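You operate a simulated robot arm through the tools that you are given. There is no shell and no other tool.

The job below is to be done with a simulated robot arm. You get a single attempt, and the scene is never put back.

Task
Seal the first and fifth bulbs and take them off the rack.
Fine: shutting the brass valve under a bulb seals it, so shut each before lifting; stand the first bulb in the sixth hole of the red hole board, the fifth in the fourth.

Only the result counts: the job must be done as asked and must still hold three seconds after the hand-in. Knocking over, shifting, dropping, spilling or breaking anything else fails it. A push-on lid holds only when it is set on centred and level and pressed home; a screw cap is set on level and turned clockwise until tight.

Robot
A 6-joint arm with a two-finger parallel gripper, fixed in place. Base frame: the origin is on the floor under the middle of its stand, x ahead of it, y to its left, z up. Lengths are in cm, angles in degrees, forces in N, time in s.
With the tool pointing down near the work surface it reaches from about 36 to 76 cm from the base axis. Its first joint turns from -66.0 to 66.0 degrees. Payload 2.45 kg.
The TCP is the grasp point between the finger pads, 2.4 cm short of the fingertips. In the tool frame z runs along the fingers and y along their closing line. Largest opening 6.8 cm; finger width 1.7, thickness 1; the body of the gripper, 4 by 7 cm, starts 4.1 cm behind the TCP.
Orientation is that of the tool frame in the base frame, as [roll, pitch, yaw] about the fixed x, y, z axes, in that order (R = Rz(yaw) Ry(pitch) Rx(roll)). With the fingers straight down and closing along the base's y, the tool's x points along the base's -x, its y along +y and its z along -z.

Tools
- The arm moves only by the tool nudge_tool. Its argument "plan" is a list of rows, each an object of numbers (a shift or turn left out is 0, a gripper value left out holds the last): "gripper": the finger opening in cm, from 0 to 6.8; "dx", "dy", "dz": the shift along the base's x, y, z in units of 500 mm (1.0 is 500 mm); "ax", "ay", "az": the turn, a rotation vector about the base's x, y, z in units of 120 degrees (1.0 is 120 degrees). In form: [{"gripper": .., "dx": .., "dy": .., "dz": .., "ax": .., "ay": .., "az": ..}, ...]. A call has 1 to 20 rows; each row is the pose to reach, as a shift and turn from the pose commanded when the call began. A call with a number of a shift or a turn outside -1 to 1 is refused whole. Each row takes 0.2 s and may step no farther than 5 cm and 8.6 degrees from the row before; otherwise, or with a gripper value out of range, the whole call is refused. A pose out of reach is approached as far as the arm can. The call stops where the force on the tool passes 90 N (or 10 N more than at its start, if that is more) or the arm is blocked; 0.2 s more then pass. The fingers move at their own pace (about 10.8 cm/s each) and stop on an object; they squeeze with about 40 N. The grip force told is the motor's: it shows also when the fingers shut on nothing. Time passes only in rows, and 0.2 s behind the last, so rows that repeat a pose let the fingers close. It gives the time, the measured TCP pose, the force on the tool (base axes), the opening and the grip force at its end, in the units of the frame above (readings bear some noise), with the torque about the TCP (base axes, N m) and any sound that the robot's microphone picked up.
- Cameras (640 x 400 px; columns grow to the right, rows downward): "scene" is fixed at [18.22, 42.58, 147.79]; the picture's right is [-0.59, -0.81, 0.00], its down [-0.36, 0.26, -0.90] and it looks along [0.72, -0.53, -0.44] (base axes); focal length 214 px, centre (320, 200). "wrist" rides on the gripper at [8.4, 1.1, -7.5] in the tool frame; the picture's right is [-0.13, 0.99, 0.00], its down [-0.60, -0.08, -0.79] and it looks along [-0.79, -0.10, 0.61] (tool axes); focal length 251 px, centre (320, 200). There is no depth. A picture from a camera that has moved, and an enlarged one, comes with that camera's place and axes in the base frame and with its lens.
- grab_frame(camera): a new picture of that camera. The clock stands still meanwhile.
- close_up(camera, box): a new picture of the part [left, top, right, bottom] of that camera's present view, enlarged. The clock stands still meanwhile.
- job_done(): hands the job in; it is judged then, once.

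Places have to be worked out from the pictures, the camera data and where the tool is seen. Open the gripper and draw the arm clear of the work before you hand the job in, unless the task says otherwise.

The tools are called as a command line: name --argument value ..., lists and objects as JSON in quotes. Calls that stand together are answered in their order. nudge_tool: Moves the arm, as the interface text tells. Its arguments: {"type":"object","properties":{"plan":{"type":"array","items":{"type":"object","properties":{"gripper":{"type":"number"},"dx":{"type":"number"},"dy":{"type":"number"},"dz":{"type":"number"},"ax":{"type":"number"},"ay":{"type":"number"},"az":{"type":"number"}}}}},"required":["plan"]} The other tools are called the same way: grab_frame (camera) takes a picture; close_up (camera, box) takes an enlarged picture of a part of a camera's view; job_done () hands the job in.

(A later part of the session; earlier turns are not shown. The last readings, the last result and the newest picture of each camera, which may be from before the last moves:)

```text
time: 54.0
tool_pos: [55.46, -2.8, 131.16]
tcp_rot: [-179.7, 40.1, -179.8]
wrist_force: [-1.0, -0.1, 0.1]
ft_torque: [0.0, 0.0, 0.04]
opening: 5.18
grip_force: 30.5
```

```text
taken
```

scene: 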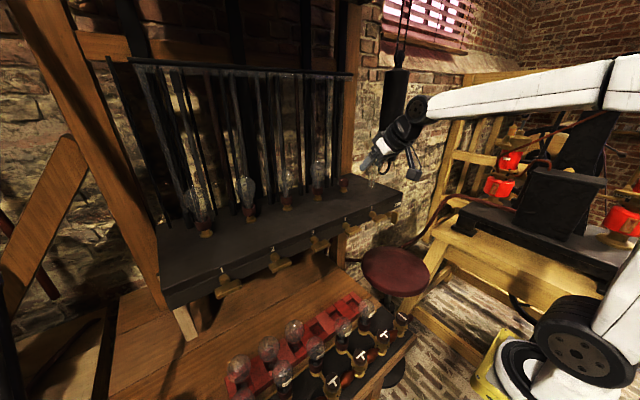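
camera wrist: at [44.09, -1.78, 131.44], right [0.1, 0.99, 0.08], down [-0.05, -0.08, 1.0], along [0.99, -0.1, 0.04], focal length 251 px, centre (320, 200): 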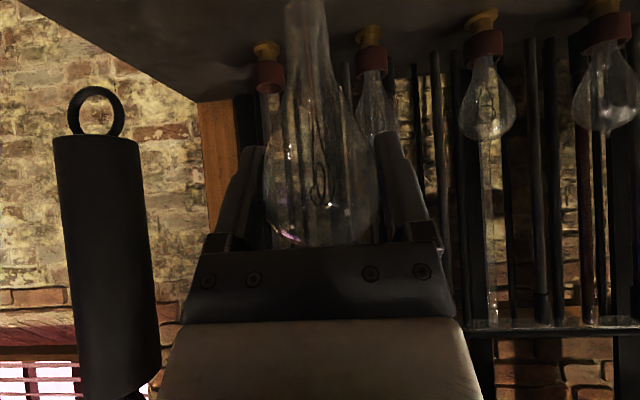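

The bulb is held steadily. Now I swing the tool about the vertical by 85° (so it will lean towards -y) while moving over the board area, still high.

nudge_tool --plan '[{"gripper": 4.2, "az": 0.0644, "dx": -0.006, "dy": 0.027, "dz": 0}, {"gripper": 4.2, "az": 0.1288, "dx": -0.012, "dy": 0.054, "dz": 0}, {"gripper": 4.2, "az": 0.1932, "dx": -0.018, "dy": 0.081, "dz": 0}, {"gripper": 4.2, "az": 0.2576, "dx": -0.024, "dy": 0.108, "dz": 0}, {"gripper": 4.2, "az": 0.322, "dx": -0.03, "dy": 0.135, "dz": -0.01}, {"gripper": 4.2, "az": 0.3864, "dx": -0.036, "dy": 0.162, "dz": -0.02}, {"gripper": 4.2, "az": 0.4508, "dx": -0.042, "dy": 0.189, "dz": -0.03}, {"gripper": 4.2, "az": 0.5152, "dx": -0.048, "dy": 0.216, "dz": -0.04}, {"gripper": 4.2, "az": 0.5796, "dx": -0.054, "dy": 0.243, "dz": -0.05}, {"gripper": 4.2, "az": 0.644, "dx": -0.06, "dy": 0.27, "dz": -0.06}, {"gripper": 4.2, "az": 0.708, "dx": -0.07, "dy": 0.296, "dz": -0.07}, {"gripper": 4.2, "az": 0.708, "dx": -0.07, "dy": 0.296, "dz": -0.07}]'

grab_frame --camera "wrist"

grab_frame --camera "scene"

```text
time: 56.6
tool_pos: [51.85, 12.04, 127.68]
tcp_rot: [-179.8, 40.0, -94.9]
wrist_force: [0.3, -0.7, 0.1]
ft_torque: [-0.01, -0.01, 0.0]
opening: 5.18
grip_force: 29.8
```

```text
taken
camera wrist: at [49.8, 1.02, 127.98], right [-0.98, 0.18, 0.08], down [0.07, -0.05, 1.0], along [0.19, 0.98, 0.04], focal length 251 px, centre (320, 200)
```

wrist: 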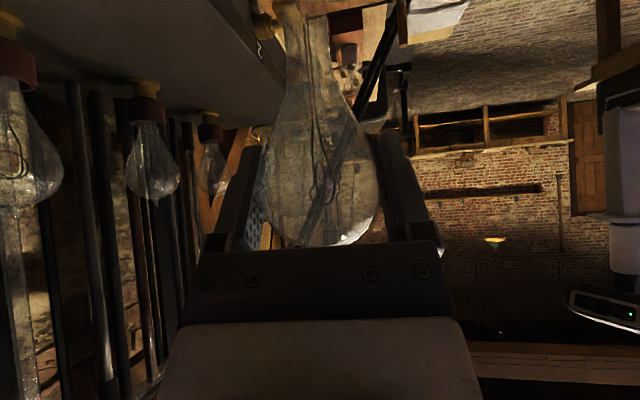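

```text
taken
```

scene: 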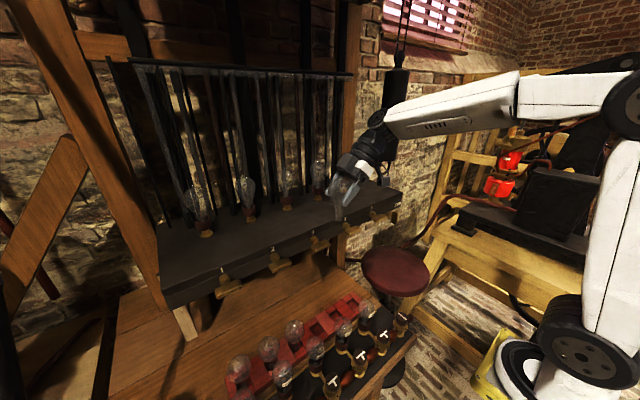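

The swing worked (yaw -95, lean 40°). By combining views, hole 4 is at about (51.5, 19.4) and the board top at z ≈ 84.4. I go down in front of the valve handles at x ≈ 50 first, to z 110.

nudge_tool --plan '[{"gripper": 4.2, "dx": -0.01, "dy": 0.03, "dz": -0.04}, {"gripper": 4.2, "dx": -0.02, "dy": 0.06, "dz": -0.1}, {"gripper": 4.2, "dx": -0.03, "dy": 0.09, "dz": -0.17}, {"gripper": 4.2, "dx": -0.037, "dy": 0.12, "dz": -0.24}, {"gripper": 4.2, "dx": -0.037, "dy": 0.147, "dz": -0.3}, {"gripper": 4.2, "dx": -0.037, "dy": 0.147, "dz": -0.354}, {"gripper": 4.2, "dx": -0.037, "dy": 0.147, "dz": -0.354}]'

grab_frame --camera "wrist"

close_up --camera "scene" --box '[230, 200, 450, 400]'

```text
time: 58.2
tool_pos: [50.05, 19.47, 109.94]
tcp_rot: [-179.8, 40.0, -94.9]
wrist_force: [-0.3, -1.1, 0.0]
ft_torque: [-0.03, 0.0, 0.04]
opening: 5.19
grip_force: 30.1
```

```text
taken
camera wrist: at [47.86, 8.19, 110.29], right [-0.98, 0.19, 0.08], down [0.07, -0.05, 1.0], along [0.19, 0.98, 0.04], focal length 251 px, centre (320, 200)
```

wrist: 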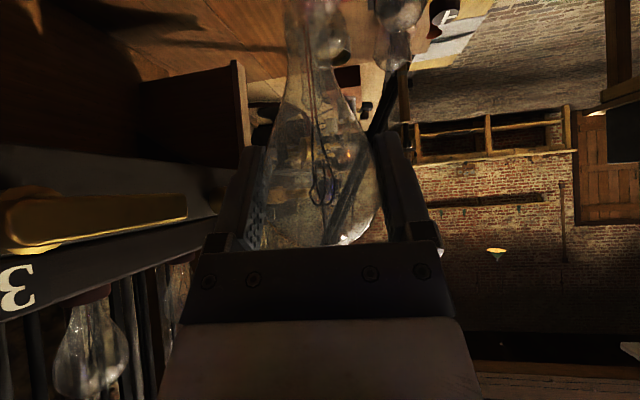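

```text
2.00 times, centred on (340, 300) of scene
camera zoom: at [18.22, 42.58, 147.79], right [-0.59, -0.81, 0.0], down [-0.36, 0.26, -0.9], along [0.72, -0.53, -0.44], focal length 429 px, centre (280, 0)
```

zoom: 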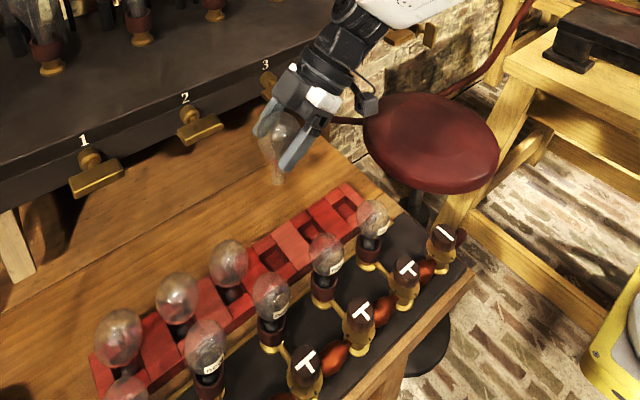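

Clear view of the board. I zoom the scene camera on hole 4 and the held bulb.

close_up --camera "scene" --box '[325, 245, 421, 335]'

close_up --camera "scene" --box '[340, 250, 400, 300]'

```text
4.44 times, centred on (373, 290) of scene
camera zoom: at [18.22, 42.58, 147.79], right [-0.59, -0.81, 0.0], down [-0.36, 0.26, -0.9], along [0.72, -0.53, -0.44], focal length 953 px, centre (84, -200)
```

zoom: 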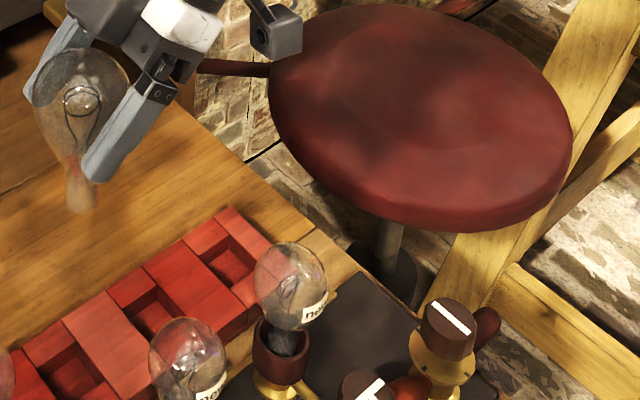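

```text
8.00 times, centred on (370, 275) of scene
camera zoom: at [18.22, 42.58, 147.79], right [-0.59, -0.81, 0.0], down [-0.36, 0.26, -0.9], along [0.72, -0.53, -0.44], focal length 1716 px, centre (-80, -400)
```

zoom: 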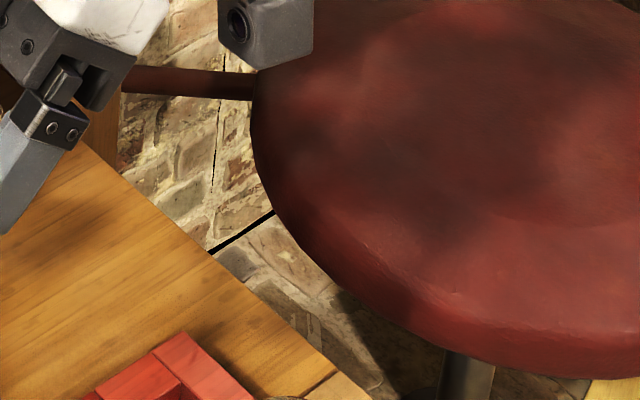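

The scene camera model fits the held bulb to within 2 mm, so I can use it. I zoom on hole 4 itself and its neighbours.

close_up --camera "scene" --box '[286, 305, 350, 345]'

close_up --camera "scene" --box '[335, 285, 399, 325]'

close_up --camera "scene" --box '[215, 315, 311, 400]'

```text
10.00 times, centred on (318, 325) of scene
camera zoom: at [18.22, 42.58, 147.79], right [-0.59, -0.81, 0.0], down [-0.36, 0.26, -0.9], along [0.72, -0.53, -0.44], focal length 2145 px, centre (340, -1050)
```

zoom: 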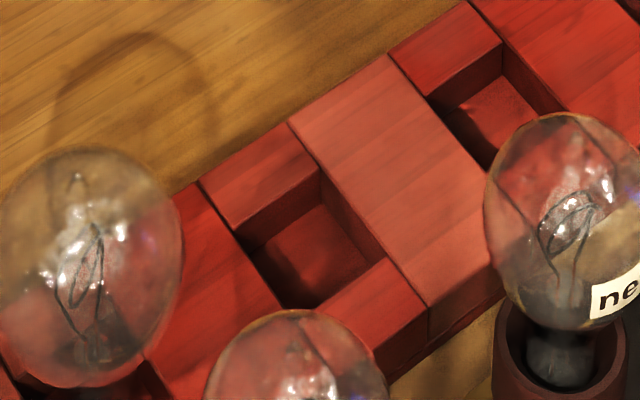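

```text
10.00 times, centred on (367, 305) of scene
camera zoom: at [18.22, 42.58, 147.79], right [-0.59, -0.81, 0.0], down [-0.36, 0.26, -0.9], along [0.72, -0.53, -0.44], focal length 2145 px, centre (-150, -850)
```

zoom: 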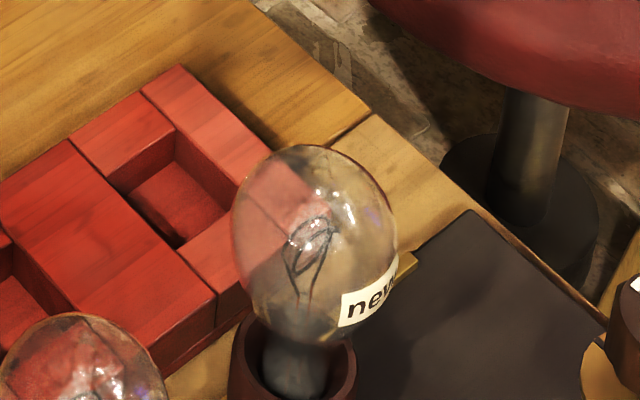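

```text
4.71 times, centred on (263, 358) of scene
camera zoom: at [18.22, 42.58, 147.79], right [-0.59, -0.81, 0.0], down [-0.36, 0.26, -0.9], along [0.72, -0.53, -0.44], focal length 1009 px, centre (588, -541)
```

zoom: 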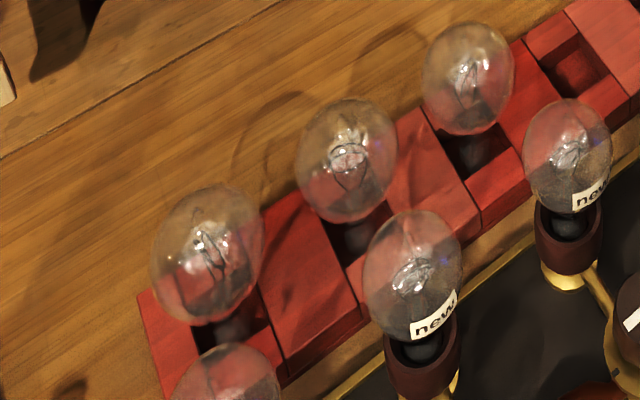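

Hole 4's opening centres on (51.35, 19.34) and hole 6's on (51.3, 4.77), board top z ≈ 85. The neighbours' globes sit at z ≈ 90.8. I descend to z ≈ 99 at x 50, then shift over hole 4.

nudge_tool --plan '[{"gripper": 4.2, "dz": -0.05}, {"gripper": 4.2, "dz": -0.11}, {"gripper": 4.2, "dz": -0.17}, {"gripper": 4.2, "dz": -0.222}, {"gripper": 4.2, "dz": -0.222}]'

grab_frame --camera "wrist"

close_up --camera "scene" --box '[250, 230, 410, 350]'

```text
time: 59.4
tool_pos: [50.07, 19.34, 99.12]
tcp_rot: [-179.9, 40.0, -94.9]
wrist_force: [-0.6, 0.5, -0.1]
ft_torque: [0.0, 0.0, -0.02]
opening: 5.18
grip_force: 30.1
```

```text
taken
camera wrist: at [47.93, 8.13, 99.24], right [-0.98, 0.19, 0.08], down [0.07, -0.05, 1.0], along [0.19, 0.98, 0.04], focal length 251 px, centre (320, 200)
```

wrist: 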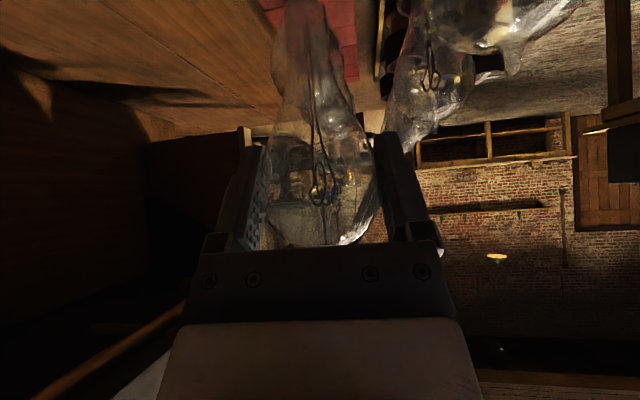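

```text
3.33 times, centred on (330, 290) of scene
camera zoom: at [18.22, 42.58, 147.79], right [-0.59, -0.81, 0.0], down [-0.36, 0.26, -0.9], along [0.72, -0.53, -0.44], focal length 715 px, centre (287, -100)
```

zoom: 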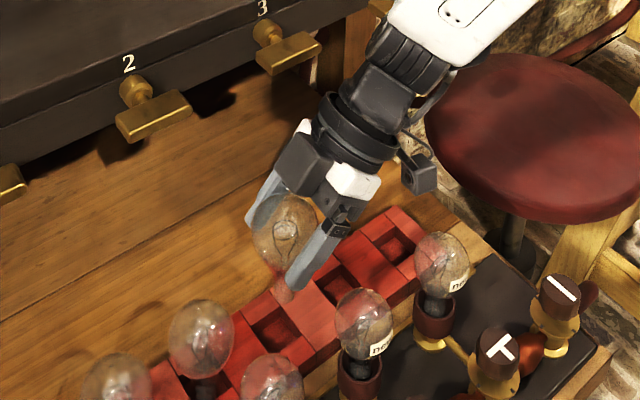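

All clear. I shift over hole 4 and lower to about 2.5 cm above the board.

nudge_tool --plan '[{"gripper": 4.2, "dx": 0.014}, {"gripper": 4.2, "dx": 0.028}, {"gripper": 4.2, "dx": 0.028, "dz": -0.03}, {"gripper": 4.2, "dx": 0.028, "dz": -0.056}, {"gripper": 4.2, "dx": 0.028, "dz": -0.056}]'

grab_frame --camera "wrist"

close_up --camera "scene" --box '[280, 270, 360, 340]'

```text
time: 60.6
tool_pos: [51.35, 19.23, 96.09]
tcp_rot: [-179.8, 39.9, -94.9]
wrist_force: [-0.8, -0.7, 0.4]
ft_torque: [-0.03, 0.01, -0.04]
opening: 5.18
grip_force: 29.7
```

```text
taken
camera wrist: at [49.31, 8.13, 96.32], right [-0.98, 0.19, 0.08], down [0.07, -0.05, 1.0], along [0.19, 0.98, 0.04], focal length 251 px, centre (320, 200)
```

wrist: 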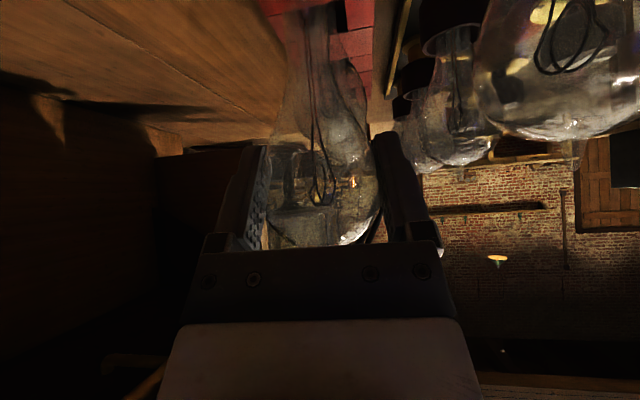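

```text
5.71 times, centred on (320, 305) of scene
camera zoom: at [18.22, 42.58, 147.79], right [-0.59, -0.81, 0.0], down [-0.36, 0.26, -0.9], along [0.72, -0.53, -0.44], focal length 1226 px, centre (320, -400)
```

zoom: 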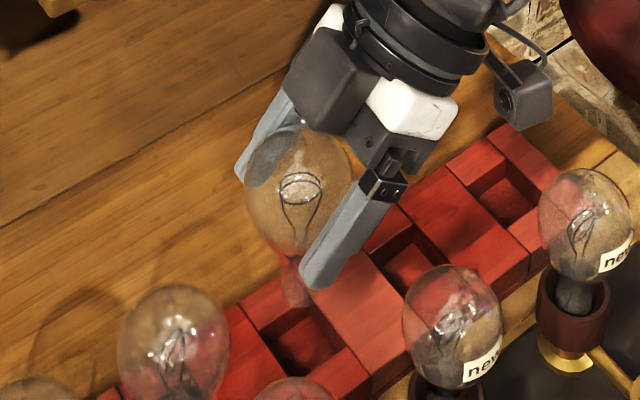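

I zoom on the neck's foot versus the hole.

close_up --camera "scene" --box '[300, 295, 340, 337]'

close_up --camera "wrist" --box '[250, 0, 400, 130]'

```text
9.52 times, centred on (320, 316) of scene
camera zoom: at [18.22, 42.58, 147.79], right [-0.59, -0.81, 0.0], down [-0.36, 0.26, -0.9], along [0.72, -0.53, -0.44], focal length 2043 px, centre (320, -905)
```

zoom: 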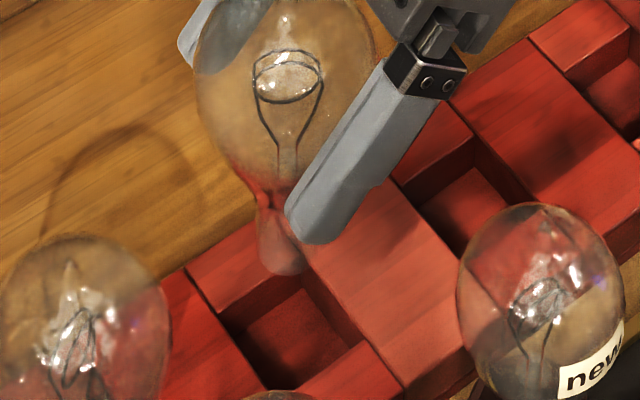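

```text
3.08 times, centred on (325, 65) of wrist
camera zoom: at [49.31, 8.13, 96.32], right [-0.98, 0.19, 0.08], down [0.07, -0.05, 1.0], along [0.19, 0.98, 0.04], focal length 774 px, centre (305, 615)
```

zoom: 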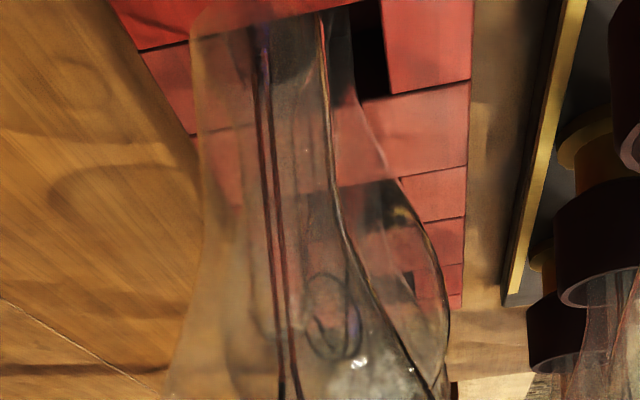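

The foot looks ~0.25 cm towards +y of the hole centre, which fits the bulb sitting slightly beyond the TCP. I correct y by -0.3 cm and lower to just inside the hole.

nudge_tool --plan '[{"gripper": 4.2, "dx": 0.001, "dy": -0.005}, {"gripper": 4.2, "dx": 0.001, "dy": -0.005, "dz": -0.025}, {"gripper": 4.2, "dx": 0.001, "dy": -0.005, "dz": -0.05}, {"gripper": 4.2, "dx": 0.001, "dy": -0.005, "dz": -0.066}, {"gripper": 4.2, "dx": 0.001, "dy": -0.005, "dz": -0.066}]'

close_up --camera "scene" --box '[290, 290, 350, 345]'

grab_frame --camera "wrist"

```text
time: 61.8
tool_pos: [51.56, 19.11, 92.77]
tcp_rot: [-179.8, 40.1, -95.0]
wrist_force: [-0.3, -0.3, 0.3]
ft_torque: [0.04, 0.01, 0.0]
opening: 5.2
grip_force: 30.3
```

```text
7.27 times, centred on (320, 318) of scene
camera zoom: at [18.22, 42.58, 147.79], right [-0.59, -0.81, 0.0], down [-0.36, 0.26, -0.9], along [0.72, -0.53, -0.44], focal length 1560 px, centre (320, -654)
```

zoom: 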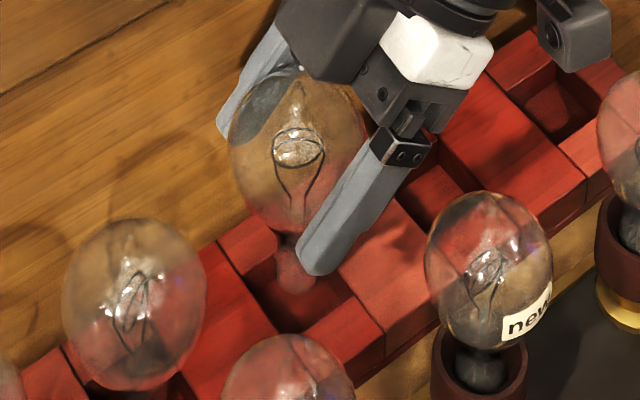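

```text
taken
camera wrist: at [49.38, 7.98, 93.09], right [-0.98, 0.19, 0.08], down [0.07, -0.05, 1.0], along [0.19, 0.98, 0.04], focal length 251 px, centre (320, 200)
```

wrist: 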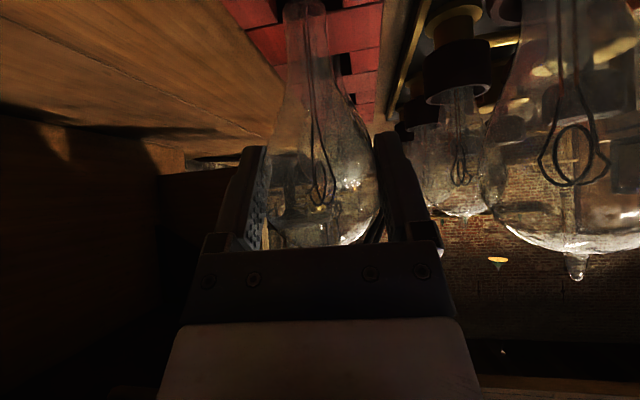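

The foot is right over the hole centre and entering. I lower further in small steps.

nudge_tool --plan '[{"gripper": 4.2, "dz": -0.008}, {"gripper": 4.2, "dz": -0.016}, {"gripper": 4.2, "dz": -0.024}, {"gripper": 4.2, "dz": -0.024}]'

close_up --camera "scene" --box '[290, 290, 350, 345]'

```text
time: 62.8
tool_pos: [51.48, 19.14, 91.55]
tcp_rot: [-179.9, 40.1, -95.0]
wrist_force: [0.2, -0.6, 0.3]
ft_torque: [-0.01, -0.01, 0.01]
opening: 5.2
grip_force: 30.3
```

```text
7.27 times, centred on (320, 318) of scene
camera zoom: at [18.22, 42.58, 147.79], right [-0.59, -0.81, 0.0], down [-0.36, 0.26, -0.9], along [0.72, -0.53, -0.44], focal length 1560 px, centre (320, -654)
```

zoom: 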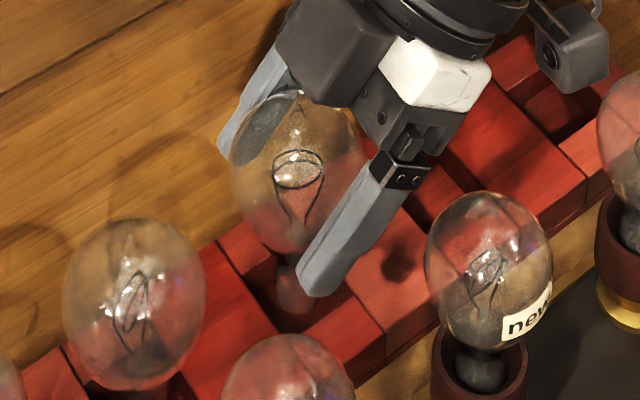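

No contact yet; the neighbour's globe suggests about half a centimetre more. I keep lowering by 2 mm steps.

nudge_tool --plan '[{"gripper": 4.2, "dz": -0.004}, {"gripper": 4.2, "dz": -0.008}, {"gripper": 4.2, "dz": -0.011}, {"gripper": 4.2, "dz": -0.011}]'

close_up --camera "scene" --box '[250, 280, 350, 350]'

grab_frame --camera "wrist"

```text
time: 63.8
tool_pos: [51.45, 19.16, 91.02]
tcp_rot: [-179.9, 40.0, -94.9]
wrist_force: [0.9, 0.4, 0.3]
ft_torque: [0.01, 0.02, -0.01]
opening: 5.19
grip_force: 30.5
```

```text
5.71 times, centred on (300, 315) of scene
camera zoom: at [18.22, 42.58, 147.79], right [-0.59, -0.81, 0.0], down [-0.36, 0.26, -0.9], along [0.72, -0.53, -0.44], focal length 1226 px, centre (434, -457)
```

zoom: 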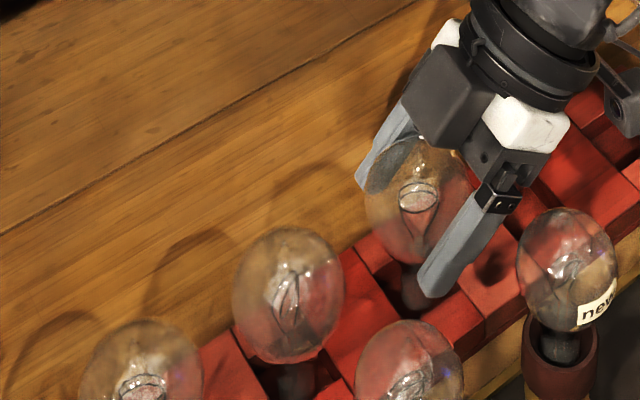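

```text
taken
camera wrist: at [49.34, 7.92, 91.25], right [-0.98, 0.19, 0.08], down [0.07, -0.05, 1.0], along [0.19, 0.98, 0.04], focal length 251 px, centre (320, 200)
```

wrist: 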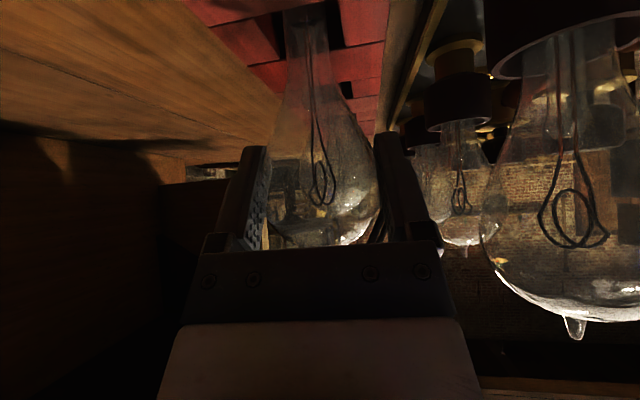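

The neck is centred in the hole with even margins and no contact yet; by comparison with its neighbour it needs another ~0.4 cm. I continue gently.

nudge_tool --plan '[{"gripper": 4.2, "dz": -0.003}, {"gripper": 4.2, "dz": -0.006}, {"gripper": 4.2, "dz": -0.006}]'

```text
time: 64.6
tool_pos: [51.56, 19.2, 90.82]
tcp_rot: [-179.8, 40.0, -94.9]
wrist_force: [0.5, -0.5, -0.9]
ft_torque: [-0.01, 0.01, 0.01]
opening: 5.18
grip_force: 29.6
```

nudge_tool --plan '[{"gripper": 4.2, "dz": -0.003}, {"gripper": 4.2, "dz": -0.006}, {"gripper": 4.2, "dz": -0.006}]'

```text
time: 65.4
tool_pos: [51.52, 19.13, 90.41]
tcp_rot: [-179.8, 40.0, -94.9]
wrist_force: [0.1, -0.3, -0.5]
ft_torque: [0.02, -0.03, -0.03]
opening: 5.2
grip_force: 30.1
```

Still no contact at z 90.4. I check the picture before going lower.

close_up --camera "scene" --box '[250, 280, 350, 350]'

close_up --camera "wrist" --box '[250, 0, 390, 110]'

```text
5.71 times, centred on (300, 315) of scene
camera zoom: at [18.22, 42.58, 147.79], right [-0.59, -0.81, 0.0], down [-0.36, 0.26, -0.9], along [0.72, -0.53, -0.44], focal length 1226 px, centre (434, -457)
```

zoom: 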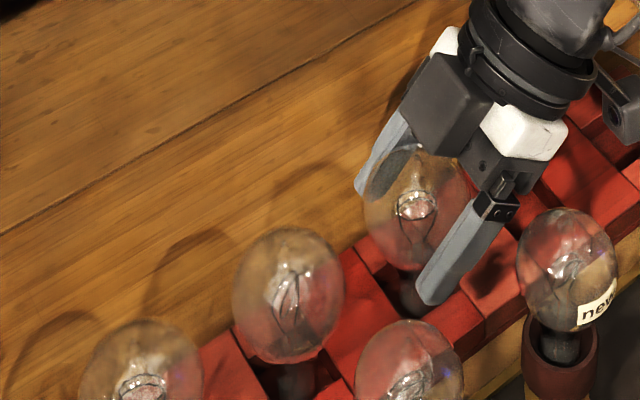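

```text
3.64 times, centred on (320, 55) of wrist
camera zoom: at [49.35, 8.01, 90.74], right [-0.98, 0.19, 0.08], down [0.07, -0.05, 1.0], along [0.19, 0.98, 0.04], focal length 914 px, centre (320, 727)
```

zoom: 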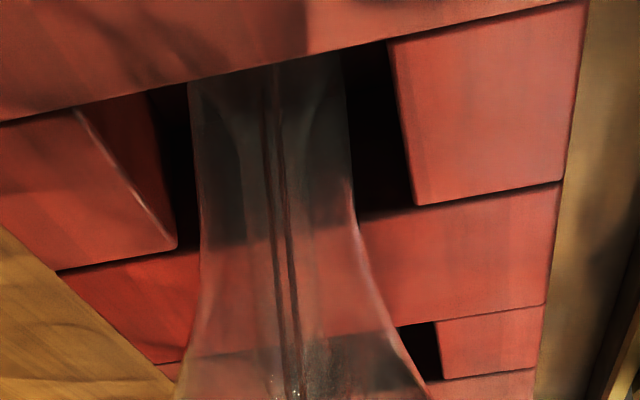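

The neck is well inside and centred. I keep lowering in small steps until the foot touches.

nudge_tool --plan '[{"gripper": 4.2, "dz": -0.003}, {"gripper": 4.2, "dz": -0.006}, {"gripper": 4.2, "dz": -0.006}]'

nudge_tool --plan '[{"gripper": 4.2, "dz": -0.003}, {"gripper": 4.2, "dz": -0.006}, {"gripper": 4.2, "dz": -0.006}]'

```text
time: 66.2
tool_pos: [51.63, 18.97, 90.09]
tcp_rot: [-179.8, 40.0, -94.9]
wrist_force: [-0.2, 0.2, -0.3]
ft_torque: [0.01, -0.04, 0.0]
opening: 5.19
grip_force: 30.2
```

```text
time: 67.0
tool_pos: [51.59, 19.23, 90.05]
tcp_rot: [-179.5, 40.1, -94.8]
wrist_force: [0.7, -1.5, 23.4]
ft_torque: [0.02, 0.02, 0.02]
opening: 5.19
grip_force: 29.4
```

Contact: 23 N upward at z ≈ 90.0. I ease the pressure off by 1.5 mm and then open the fingers gradually.

nudge_tool --plan '[{"gripper": 4.2, "dz": 0.002}, {"gripper": 4.2, "dz": 0.003}, {"gripper": 4.2, "dz": 0.003}]'

```text
time: 67.8
tool_pos: [51.58, 19.14, 90.01]
tcp_rot: [-179.9, 40.0, -94.9]
wrist_force: [1.8, 5.0, 11.5]
ft_torque: [0.35, -0.09, -0.04]
opening: 5.2
grip_force: 29.5
```

nudge_tool --plan '[{"gripper": 5.1, "dz": 0.001}, {"gripper": 5.25, "dz": 0.001}, {"gripper": 5.4, "dz": 0.001}, {"gripper": 5.6, "dz": 0.001}, {"gripper": 5.8, "dz": 0.001}, {"gripper": 6.1, "dz": 0.001}, {"gripper": 6.4, "dz": 0.001}, {"gripper": 6.4, "dz": 0.001}]'

close_up --camera "scene" --box '[250, 280, 350, 350]'

grab_frame --camera "wrist"

```text
time: 69.6
tool_pos: [51.54, 19.26, 90.03]
tcp_rot: [-179.8, 40.0, -94.8]
wrist_force: [-0.8, 0.8, 0.0]
ft_torque: [0.01, 0.02, 0.03]
opening: 6.41
grip_force: 0.0
```

```text
5.71 times, centred on (300, 315) of scene
camera zoom: at [18.22, 42.58, 147.79], right [-0.59, -0.81, 0.0], down [-0.36, 0.26, -0.9], along [0.72, -0.53, -0.44], focal length 1226 px, centre (434, -457)
```

zoom: 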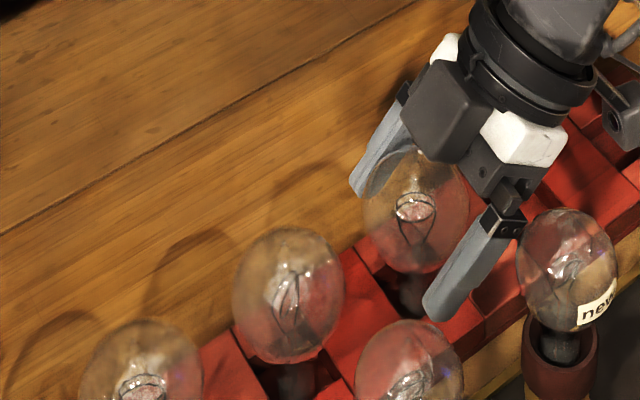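

```text
taken
camera wrist: at [49.34, 8.0, 90.29], right [-0.98, 0.19, 0.08], down [0.07, -0.05, 1.0], along [0.19, 0.98, 0.04], focal length 251 px, centre (320, 200)
```

wrist: 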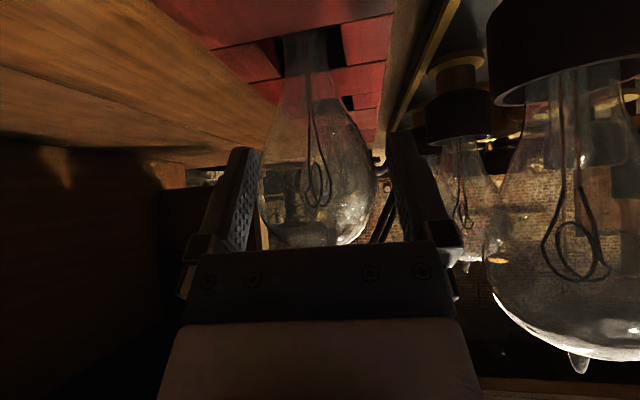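

The bulb stands by itself in hole 4. I raise the open hand straight up, then shift back from the valve handles and go on up.

nudge_tool --plan '[{"dz": 0.02}, {"dz": 0.05}, {"dz": 0.09}, {"dz": 0.13}, {"dz": 0.16}, {"dz": 0.18, "dx": -0.02}, {"dz": 0.22, "dx": -0.035}, {"dz": 0.3, "dx": -0.04}, {"dz": 0.4, "dx": -0.04}, {"dz": 0.5, "dx": -0.04}, {"dz": 0.6, "dx": -0.04}, {"dz": 0.7, "dx": -0.04}, {"dz": 0.7, "dx": -0.04}]'

grab_frame --camera "scene"

close_up --camera "scene" --box '[220, 270, 380, 390]'

```text
time: 72.4
tool_pos: [49.41, 19.11, 125.13]
tcp_rot: [-179.9, 40.1, -94.8]
wrist_force: [-0.5, 0.7, -0.4]
ft_torque: [-0.03, -0.02, 0.01]
opening: 6.38
grip_force: 0.1
```

```text
taken
```

scene: 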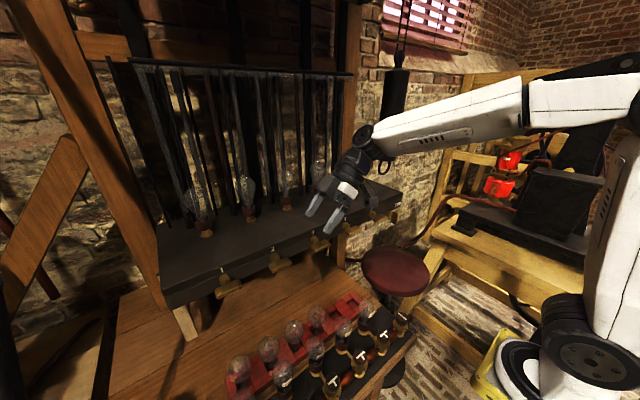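

```text
3.33 times, centred on (300, 330) of scene
camera zoom: at [18.22, 42.57, 147.79], right [-0.59, -0.81, 0.0], down [-0.36, 0.26, -0.9], along [0.72, -0.53, -0.44], focal length 715 px, centre (387, -233)
```

zoom: 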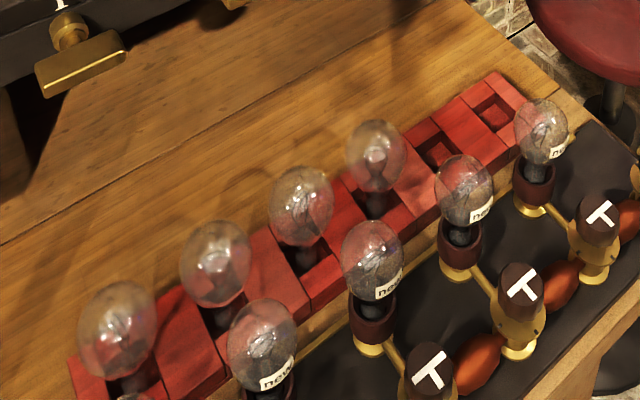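

Bulb 5 stands in hole 4 just like its neighbours. Now for bulb 1, which is farther out: I swing the tool to azimuth ~28° (along the arm) at a safe height.

nudge_tool --plan '[{"gripper": 6.8, "az": -0.0594, "dx": 0.009, "dy": 0.012, "dz": 0.02}, {"gripper": 6.8, "az": -0.1188, "dx": 0.018, "dy": 0.024, "dz": 0.04}, {"gripper": 6.8, "az": -0.1782, "dx": 0.027, "dy": 0.036, "dz": 0.06}, {"gripper": 6.8, "az": -0.2376, "dx": 0.036, "dy": 0.048, "dz": 0.08}, {"gripper": 6.8, "az": -0.297, "dx": 0.045, "dy": 0.06, "dz": 0.1}, {"gripper": 6.8, "az": -0.3564, "dx": 0.054, "dy": 0.072, "dz": 0.12}, {"gripper": 6.8, "az": -0.4158, "dx": 0.063, "dy": 0.084, "dz": 0.14}, {"gripper": 6.8, "az": -0.475, "dx": 0.072, "dy": 0.098, "dz": 0.158}, {"gripper": 6.8, "az": -0.475, "dx": 0.072, "dy": 0.098, "dz": 0.158}]'

nudge_tool --plan '[{"ax": 0.0195, "ay": -0.0368}, {"ax": 0.0391, "ay": -0.0736}, {"ax": 0.0391, "ay": -0.0736, "dx": 0.04, "dy": 0.04}, {"ax": 0.0391, "ay": -0.0736, "dx": 0.1, "dy": 0.08}, {"ax": 0.0391, "ay": -0.0736, "dx": 0.14, "dy": 0.12}, {"ax": 0.0391, "ay": -0.0736, "dx": 0.14, "dy": 0.12}]'

grab_frame --camera "wrist"

grab_frame --camera "scene"

```text
time: 74.4
tool_pos: [53.2, 24.09, 132.89]
tcp_rot: [-179.8, 39.9, -152.0]
wrist_force: [0.3, 0.7, -0.3]
ft_torque: [0.02, -0.04, 0.01]
opening: 6.81
grip_force: 0.1
```

```text
time: 75.8
tool_pos: [60.11, 30.3, 132.86]
tcp_rot: [-179.8, 50.0, -151.9]
wrist_force: [-0.5, 0.5, -1.0]
ft_torque: [-0.05, -0.01, 0.01]
opening: 6.81
grip_force: 0.1
```

```text
taken
camera wrist: at [49.68, 25.84, 131.17], right [-0.39, 0.92, 0.1], down [-0.16, -0.17, 0.97], along [0.91, 0.37, 0.21], focal length 251 px, centre (320, 200)
```

wrist: 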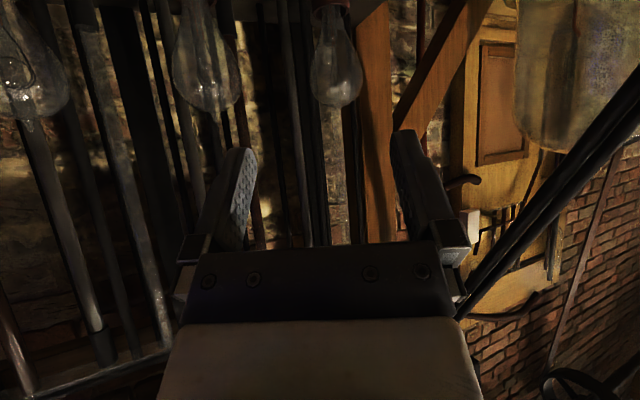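

```text
taken
```

scene: 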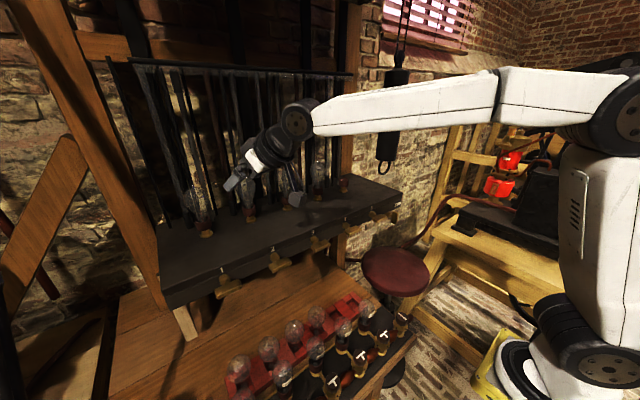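

Bulb 1 shows between the fingers at (337, 70), giving about (74.4, 39.2). I zoom for accuracy.

close_up --camera "wrist" --box '[285, 0, 395, 115]'

close_up --camera "scene" --box '[175, 165, 255, 245]'

```text
3.48 times, centred on (340, 58) of wrist
camera zoom: at [49.68, 25.84, 131.17], right [-0.39, 0.92, 0.1], down [-0.16, -0.17, 0.97], along [0.91, 0.37, 0.21], focal length 875 px, centre (250, 696)
```

zoom: 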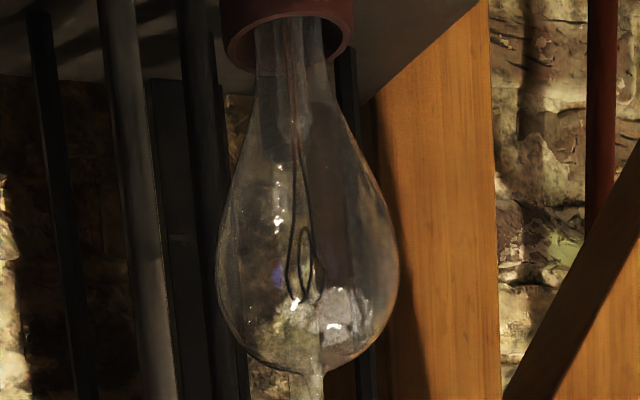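

```text
5.00 times, centred on (215, 205) of scene
camera zoom: at [18.22, 42.58, 147.79], right [-0.59, -0.81, 0.0], down [-0.36, 0.26, -0.9], along [0.72, -0.53, -0.44], focal length 1072 px, centre (845, 175)
```

zoom: 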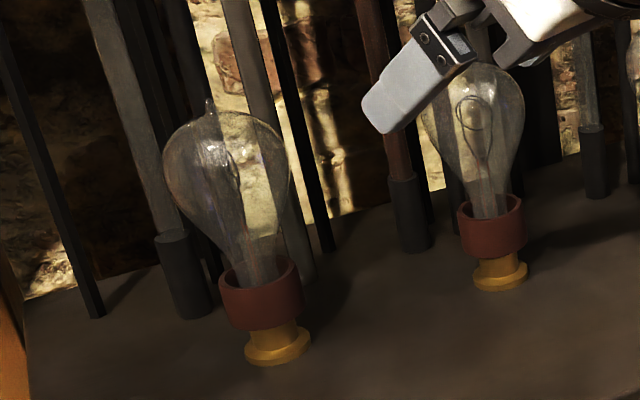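

Bulb 1's axis is at about (74.4, 39.0), equator z ≈ 124.5. I move to a stand-off 10 cm back along the tool axis.

nudge_tool --plan '[{"dx": 0.05, "dy": 0.034, "dz": -0.012}, {"dx": 0.1, "dy": 0.068, "dz": -0.025}, {"dx": 0.1506, "dy": 0.1018, "dz": -0.0386}, {"dx": 0.1506, "dy": 0.1018, "dz": -0.0386}]'

grab_frame --camera "wrist"

close_up --camera "scene" --box '[160, 120, 320, 240]'

```text
time: 76.8
tool_pos: [67.42, 35.11, 130.9]
tcp_rot: [-179.8, 50.1, -151.9]
wrist_force: [-1.1, -0.5, -0.1]
ft_torque: [-0.01, 0.0, -0.03]
opening: 6.81
grip_force: 0.1
```

```text
taken
camera wrist: at [57.1, 30.85, 129.31], right [-0.39, 0.92, 0.1], down [-0.16, -0.17, 0.97], along [0.91, 0.37, 0.21], focal length 251 px, centre (320, 200)
```

wrist: 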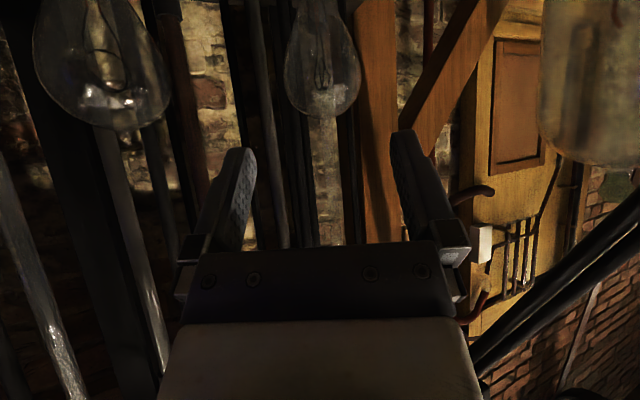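

```text
3.33 times, centred on (240, 180) of scene
camera zoom: at [18.22, 42.58, 147.79], right [-0.59, -0.81, 0.0], down [-0.36, 0.26, -0.9], along [0.72, -0.53, -0.44], focal length 715 px, centre (587, 267)
```

zoom: 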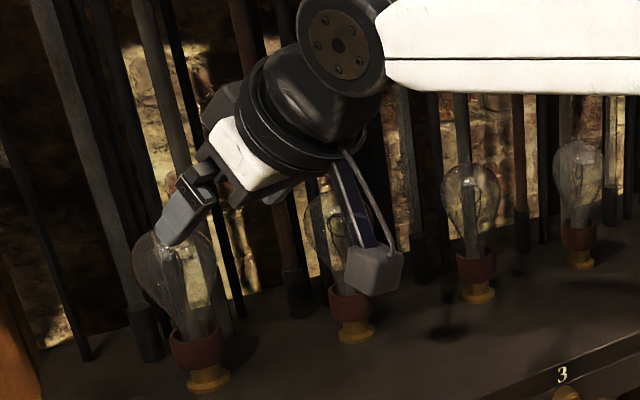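

The bulb is centred between the fingers. I advance about 70% along the tool axis and check again.

nudge_tool --plan '[{"dx": 0.032, "dy": 0.018, "dz": -0.03}, {"dx": 0.064, "dy": 0.036, "dz": -0.06}, {"dx": 0.095, "dy": 0.0535, "dz": -0.089}, {"dx": 0.095, "dy": 0.0535, "dz": -0.089}]'

grab_frame --camera "wrist"

close_up --camera "scene" --box '[160, 140, 288, 236]'

```text
time: 77.8
tool_pos: [72.4, 37.93, 126.5]
tcp_rot: [-179.8, 50.0, -151.8]
wrist_force: [0.1, -0.4, -0.1]
ft_torque: [-0.01, -0.02, -0.01]
opening: 6.77
grip_force: 0.1
```

```text
taken
camera wrist: at [61.98, 33.55, 124.84], right [-0.39, 0.92, 0.1], down [-0.16, -0.17, 0.97], along [0.91, 0.36, 0.21], focal length 251 px, centre (320, 200)
```

wrist: 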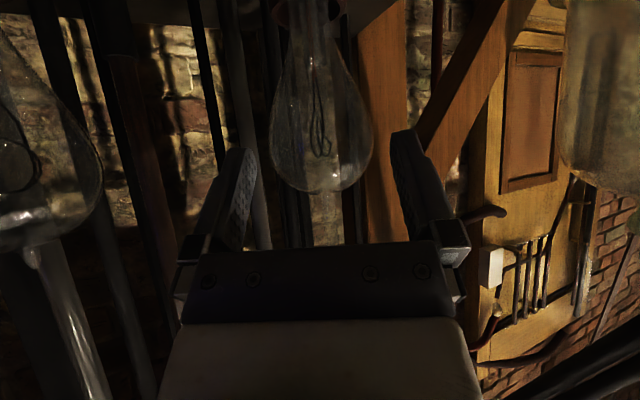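

```text
4.17 times, centred on (224, 188) of scene
camera zoom: at [18.22, 42.58, 147.79], right [-0.59, -0.81, 0.0], down [-0.36, 0.26, -0.9], along [0.72, -0.53, -0.44], focal length 894 px, centre (720, 250)
```

zoom: 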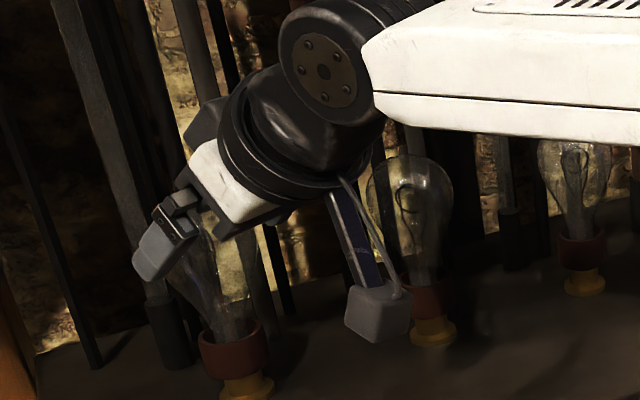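

Alignment holds. I make the last 3 cm to the equator.

nudge_tool --plan '[{"dx": 0.02, "dy": 0.0117, "dz": -0.02}, {"dx": 0.0404, "dy": 0.0234, "dz": -0.04}, {"dx": 0.0404, "dy": 0.0234, "dz": -0.04}]'

grab_frame --camera "wrist"

```text
time: 78.6
tool_pos: [74.49, 39.02, 124.51]
tcp_rot: [-179.8, 50.0, -151.9]
wrist_force: [-0.3, 0.2, -0.3]
ft_torque: [-0.03, -0.01, -0.01]
opening: 6.82
grip_force: 0.0
```

```text
taken
camera wrist: at [63.98, 34.66, 122.81], right [-0.39, 0.92, 0.1], down [-0.16, -0.17, 0.97], along [0.91, 0.37, 0.21], focal length 251 px, centre (320, 200)
```

wrist: 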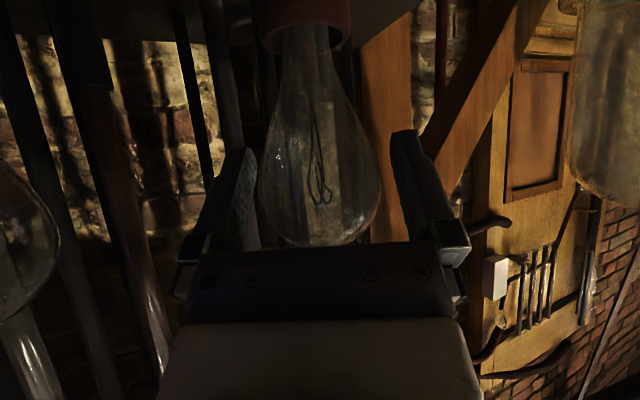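

Centred. I close gently on the globe.

nudge_tool --plan '[{"gripper": 5.9}, {"gripper": 5.6}, {"gripper": 5.3}, {"gripper": 5.0}, {"gripper": 4.2}, {"gripper": 4.2}]'

grab_frame --camera "wrist"

```text
time: 80.0
tool_pos: [74.34, 39.04, 124.55]
tcp_rot: [-179.7, 49.9, -151.9]
wrist_force: [-0.4, -0.2, -0.4]
ft_torque: [0.01, 0.0, -0.01]
opening: 5.2
grip_force: 30.2
```

```text
taken
camera wrist: at [63.96, 34.67, 122.81], right [-0.39, 0.92, 0.1], down [-0.16, -0.17, 0.97], along [0.91, 0.37, 0.21], focal length 251 px, centre (320, 200)
```

wrist: 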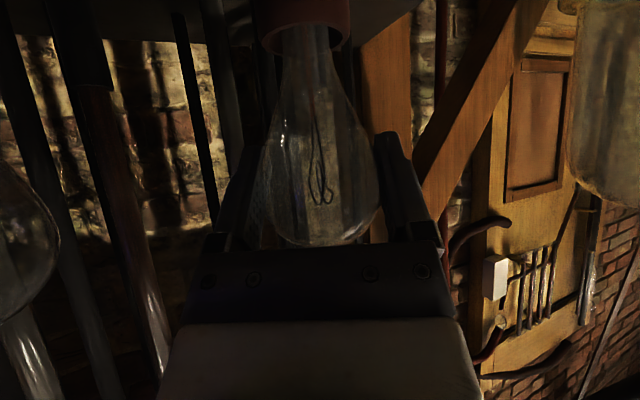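

Gripped at opening 5.2 with no side load. I lift straight up slowly.

nudge_tool --plan '[{"gripper": 4.2, "dz": 0.006}, {"gripper": 4.2, "dz": 0.016}, {"gripper": 4.2, "dz": 0.03}, {"gripper": 4.2, "dz": 0.05}, {"gripper": 4.2, "dz": 0.07}, {"gripper": 4.2, "dz": 0.09}, {"gripper": 4.2, "dz": 0.09}]'

grab_frame --camera "wrist"

close_up --camera "scene" --box '[160, 140, 288, 250]'

```text
time: 81.6
tool_pos: [74.34, 38.88, 129.01]
tcp_rot: [-179.8, 50.0, -151.8]
wrist_force: [0.5, -0.7, -0.4]
ft_torque: [-0.04, -0.02, 0.02]
opening: 5.2
grip_force: 30.4
```

```text
taken
camera wrist: at [63.96, 34.66, 127.35], right [-0.39, 0.92, 0.1], down [-0.16, -0.17, 0.97], along [0.91, 0.37, 0.21], focal length 251 px, centre (320, 200)
```

wrist: 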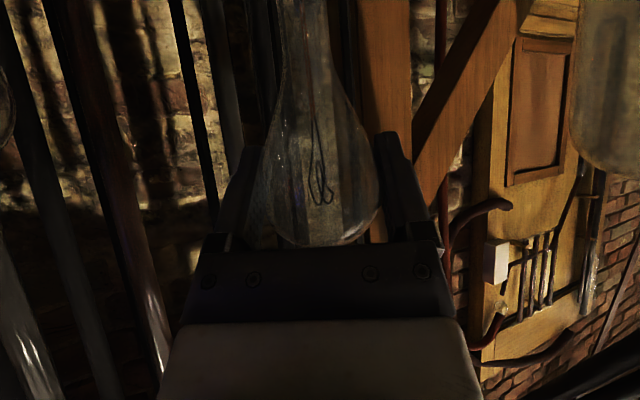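

```text
3.64 times, centred on (224, 195) of scene
camera zoom: at [18.22, 42.58, 147.79], right [-0.59, -0.81, 0.0], down [-0.36, 0.26, -0.9], along [0.72, -0.53, -0.44], focal length 780 px, centre (669, 218)
```

zoom: 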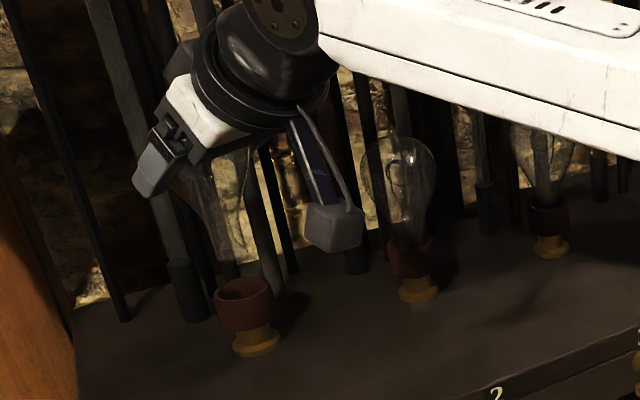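

Bulb 1 is out of its cup. I carry it back away from the rack.

nudge_tool --plan '[{"gripper": 4.2, "dx": -0.03, "dz": 0.01}, {"gripper": 4.2, "dx": -0.08, "dz": 0.02}, {"gripper": 4.2, "dx": -0.13, "dy": -0.01, "dz": 0.03}, {"gripper": 4.2, "dx": -0.18, "dy": -0.04, "dz": 0.04}, {"gripper": 4.2, "dx": -0.23, "dy": -0.08, "dz": 0.04}, {"gripper": 4.2, "dx": -0.28, "dy": -0.13, "dz": 0.04}, {"gripper": 4.2, "dx": -0.327, "dy": -0.178, "dz": 0.04}, {"gripper": 4.2, "dx": -0.327, "dy": -0.178, "dz": 0.04}]'

grab_frame --camera "scene"

```text
time: 83.4
tool_pos: [58.05, 30.19, 130.81]
tcp_rot: [-179.8, 49.9, -151.9]
wrist_force: [-0.5, 0.6, -1.1]
ft_torque: [-0.01, -0.02, 0.01]
opening: 5.21
grip_force: 29.7
```

```text
taken
```

scene: 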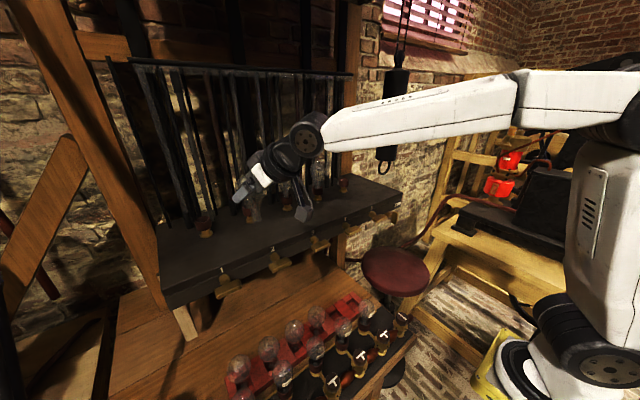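

The bulb is held well. I swing to azimuth 60° and move over towards hole 6, still high.

nudge_tool --plan '[{"gripper": 4.2, "az": 0.033, "dx": -0.02, "dy": -0.055}, {"gripper": 4.2, "az": 0.067, "dx": -0.04, "dy": -0.11}, {"gripper": 4.2, "az": 0.1, "dx": -0.06, "dy": -0.165, "dz": -0.01}, {"gripper": 4.2, "az": 0.133, "dx": -0.08, "dy": -0.22, "dz": -0.02}, {"gripper": 4.2, "az": 0.167, "dx": -0.1, "dy": -0.275, "dz": -0.04}, {"gripper": 4.2, "az": 0.2, "dx": -0.12, "dy": -0.33, "dz": -0.06}, {"gripper": 4.2, "az": 0.233, "dx": -0.14, "dy": -0.39, "dz": -0.08}, {"gripper": 4.2, "az": 0.2667, "dx": -0.161, "dy": -0.444, "dz": -0.096}, {"gripper": 4.2, "az": 0.2667, "dx": -0.161, "dy": -0.444, "dz": -0.096}]'

grab_frame --camera "wrist"

grab_frame --camera "scene"

```text
time: 85.4
tool_pos: [50.1, 7.94, 126.14]
tcp_rot: [-179.7, 50.0, -119.8]
wrist_force: [-0.1, -0.9, 0.4]
ft_torque: [0.02, 0.0, 0.01]
opening: 5.21
grip_force: 30.5
```

```text
taken
camera wrist: at [43.51, -1.23, 124.42], right [-0.82, 0.57, 0.1], down [-0.04, -0.23, 0.97], along [0.57, 0.79, 0.21], focal length 251 px, centre (320, 200)
```

wrist: 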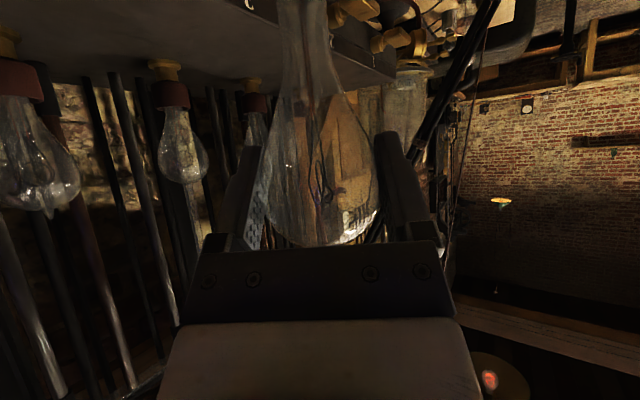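

```text
taken
```

scene: 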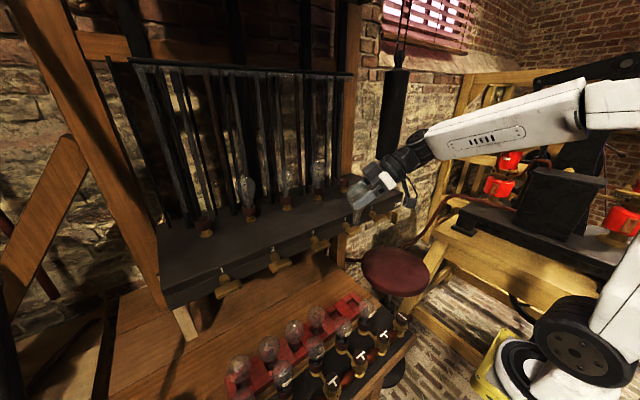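

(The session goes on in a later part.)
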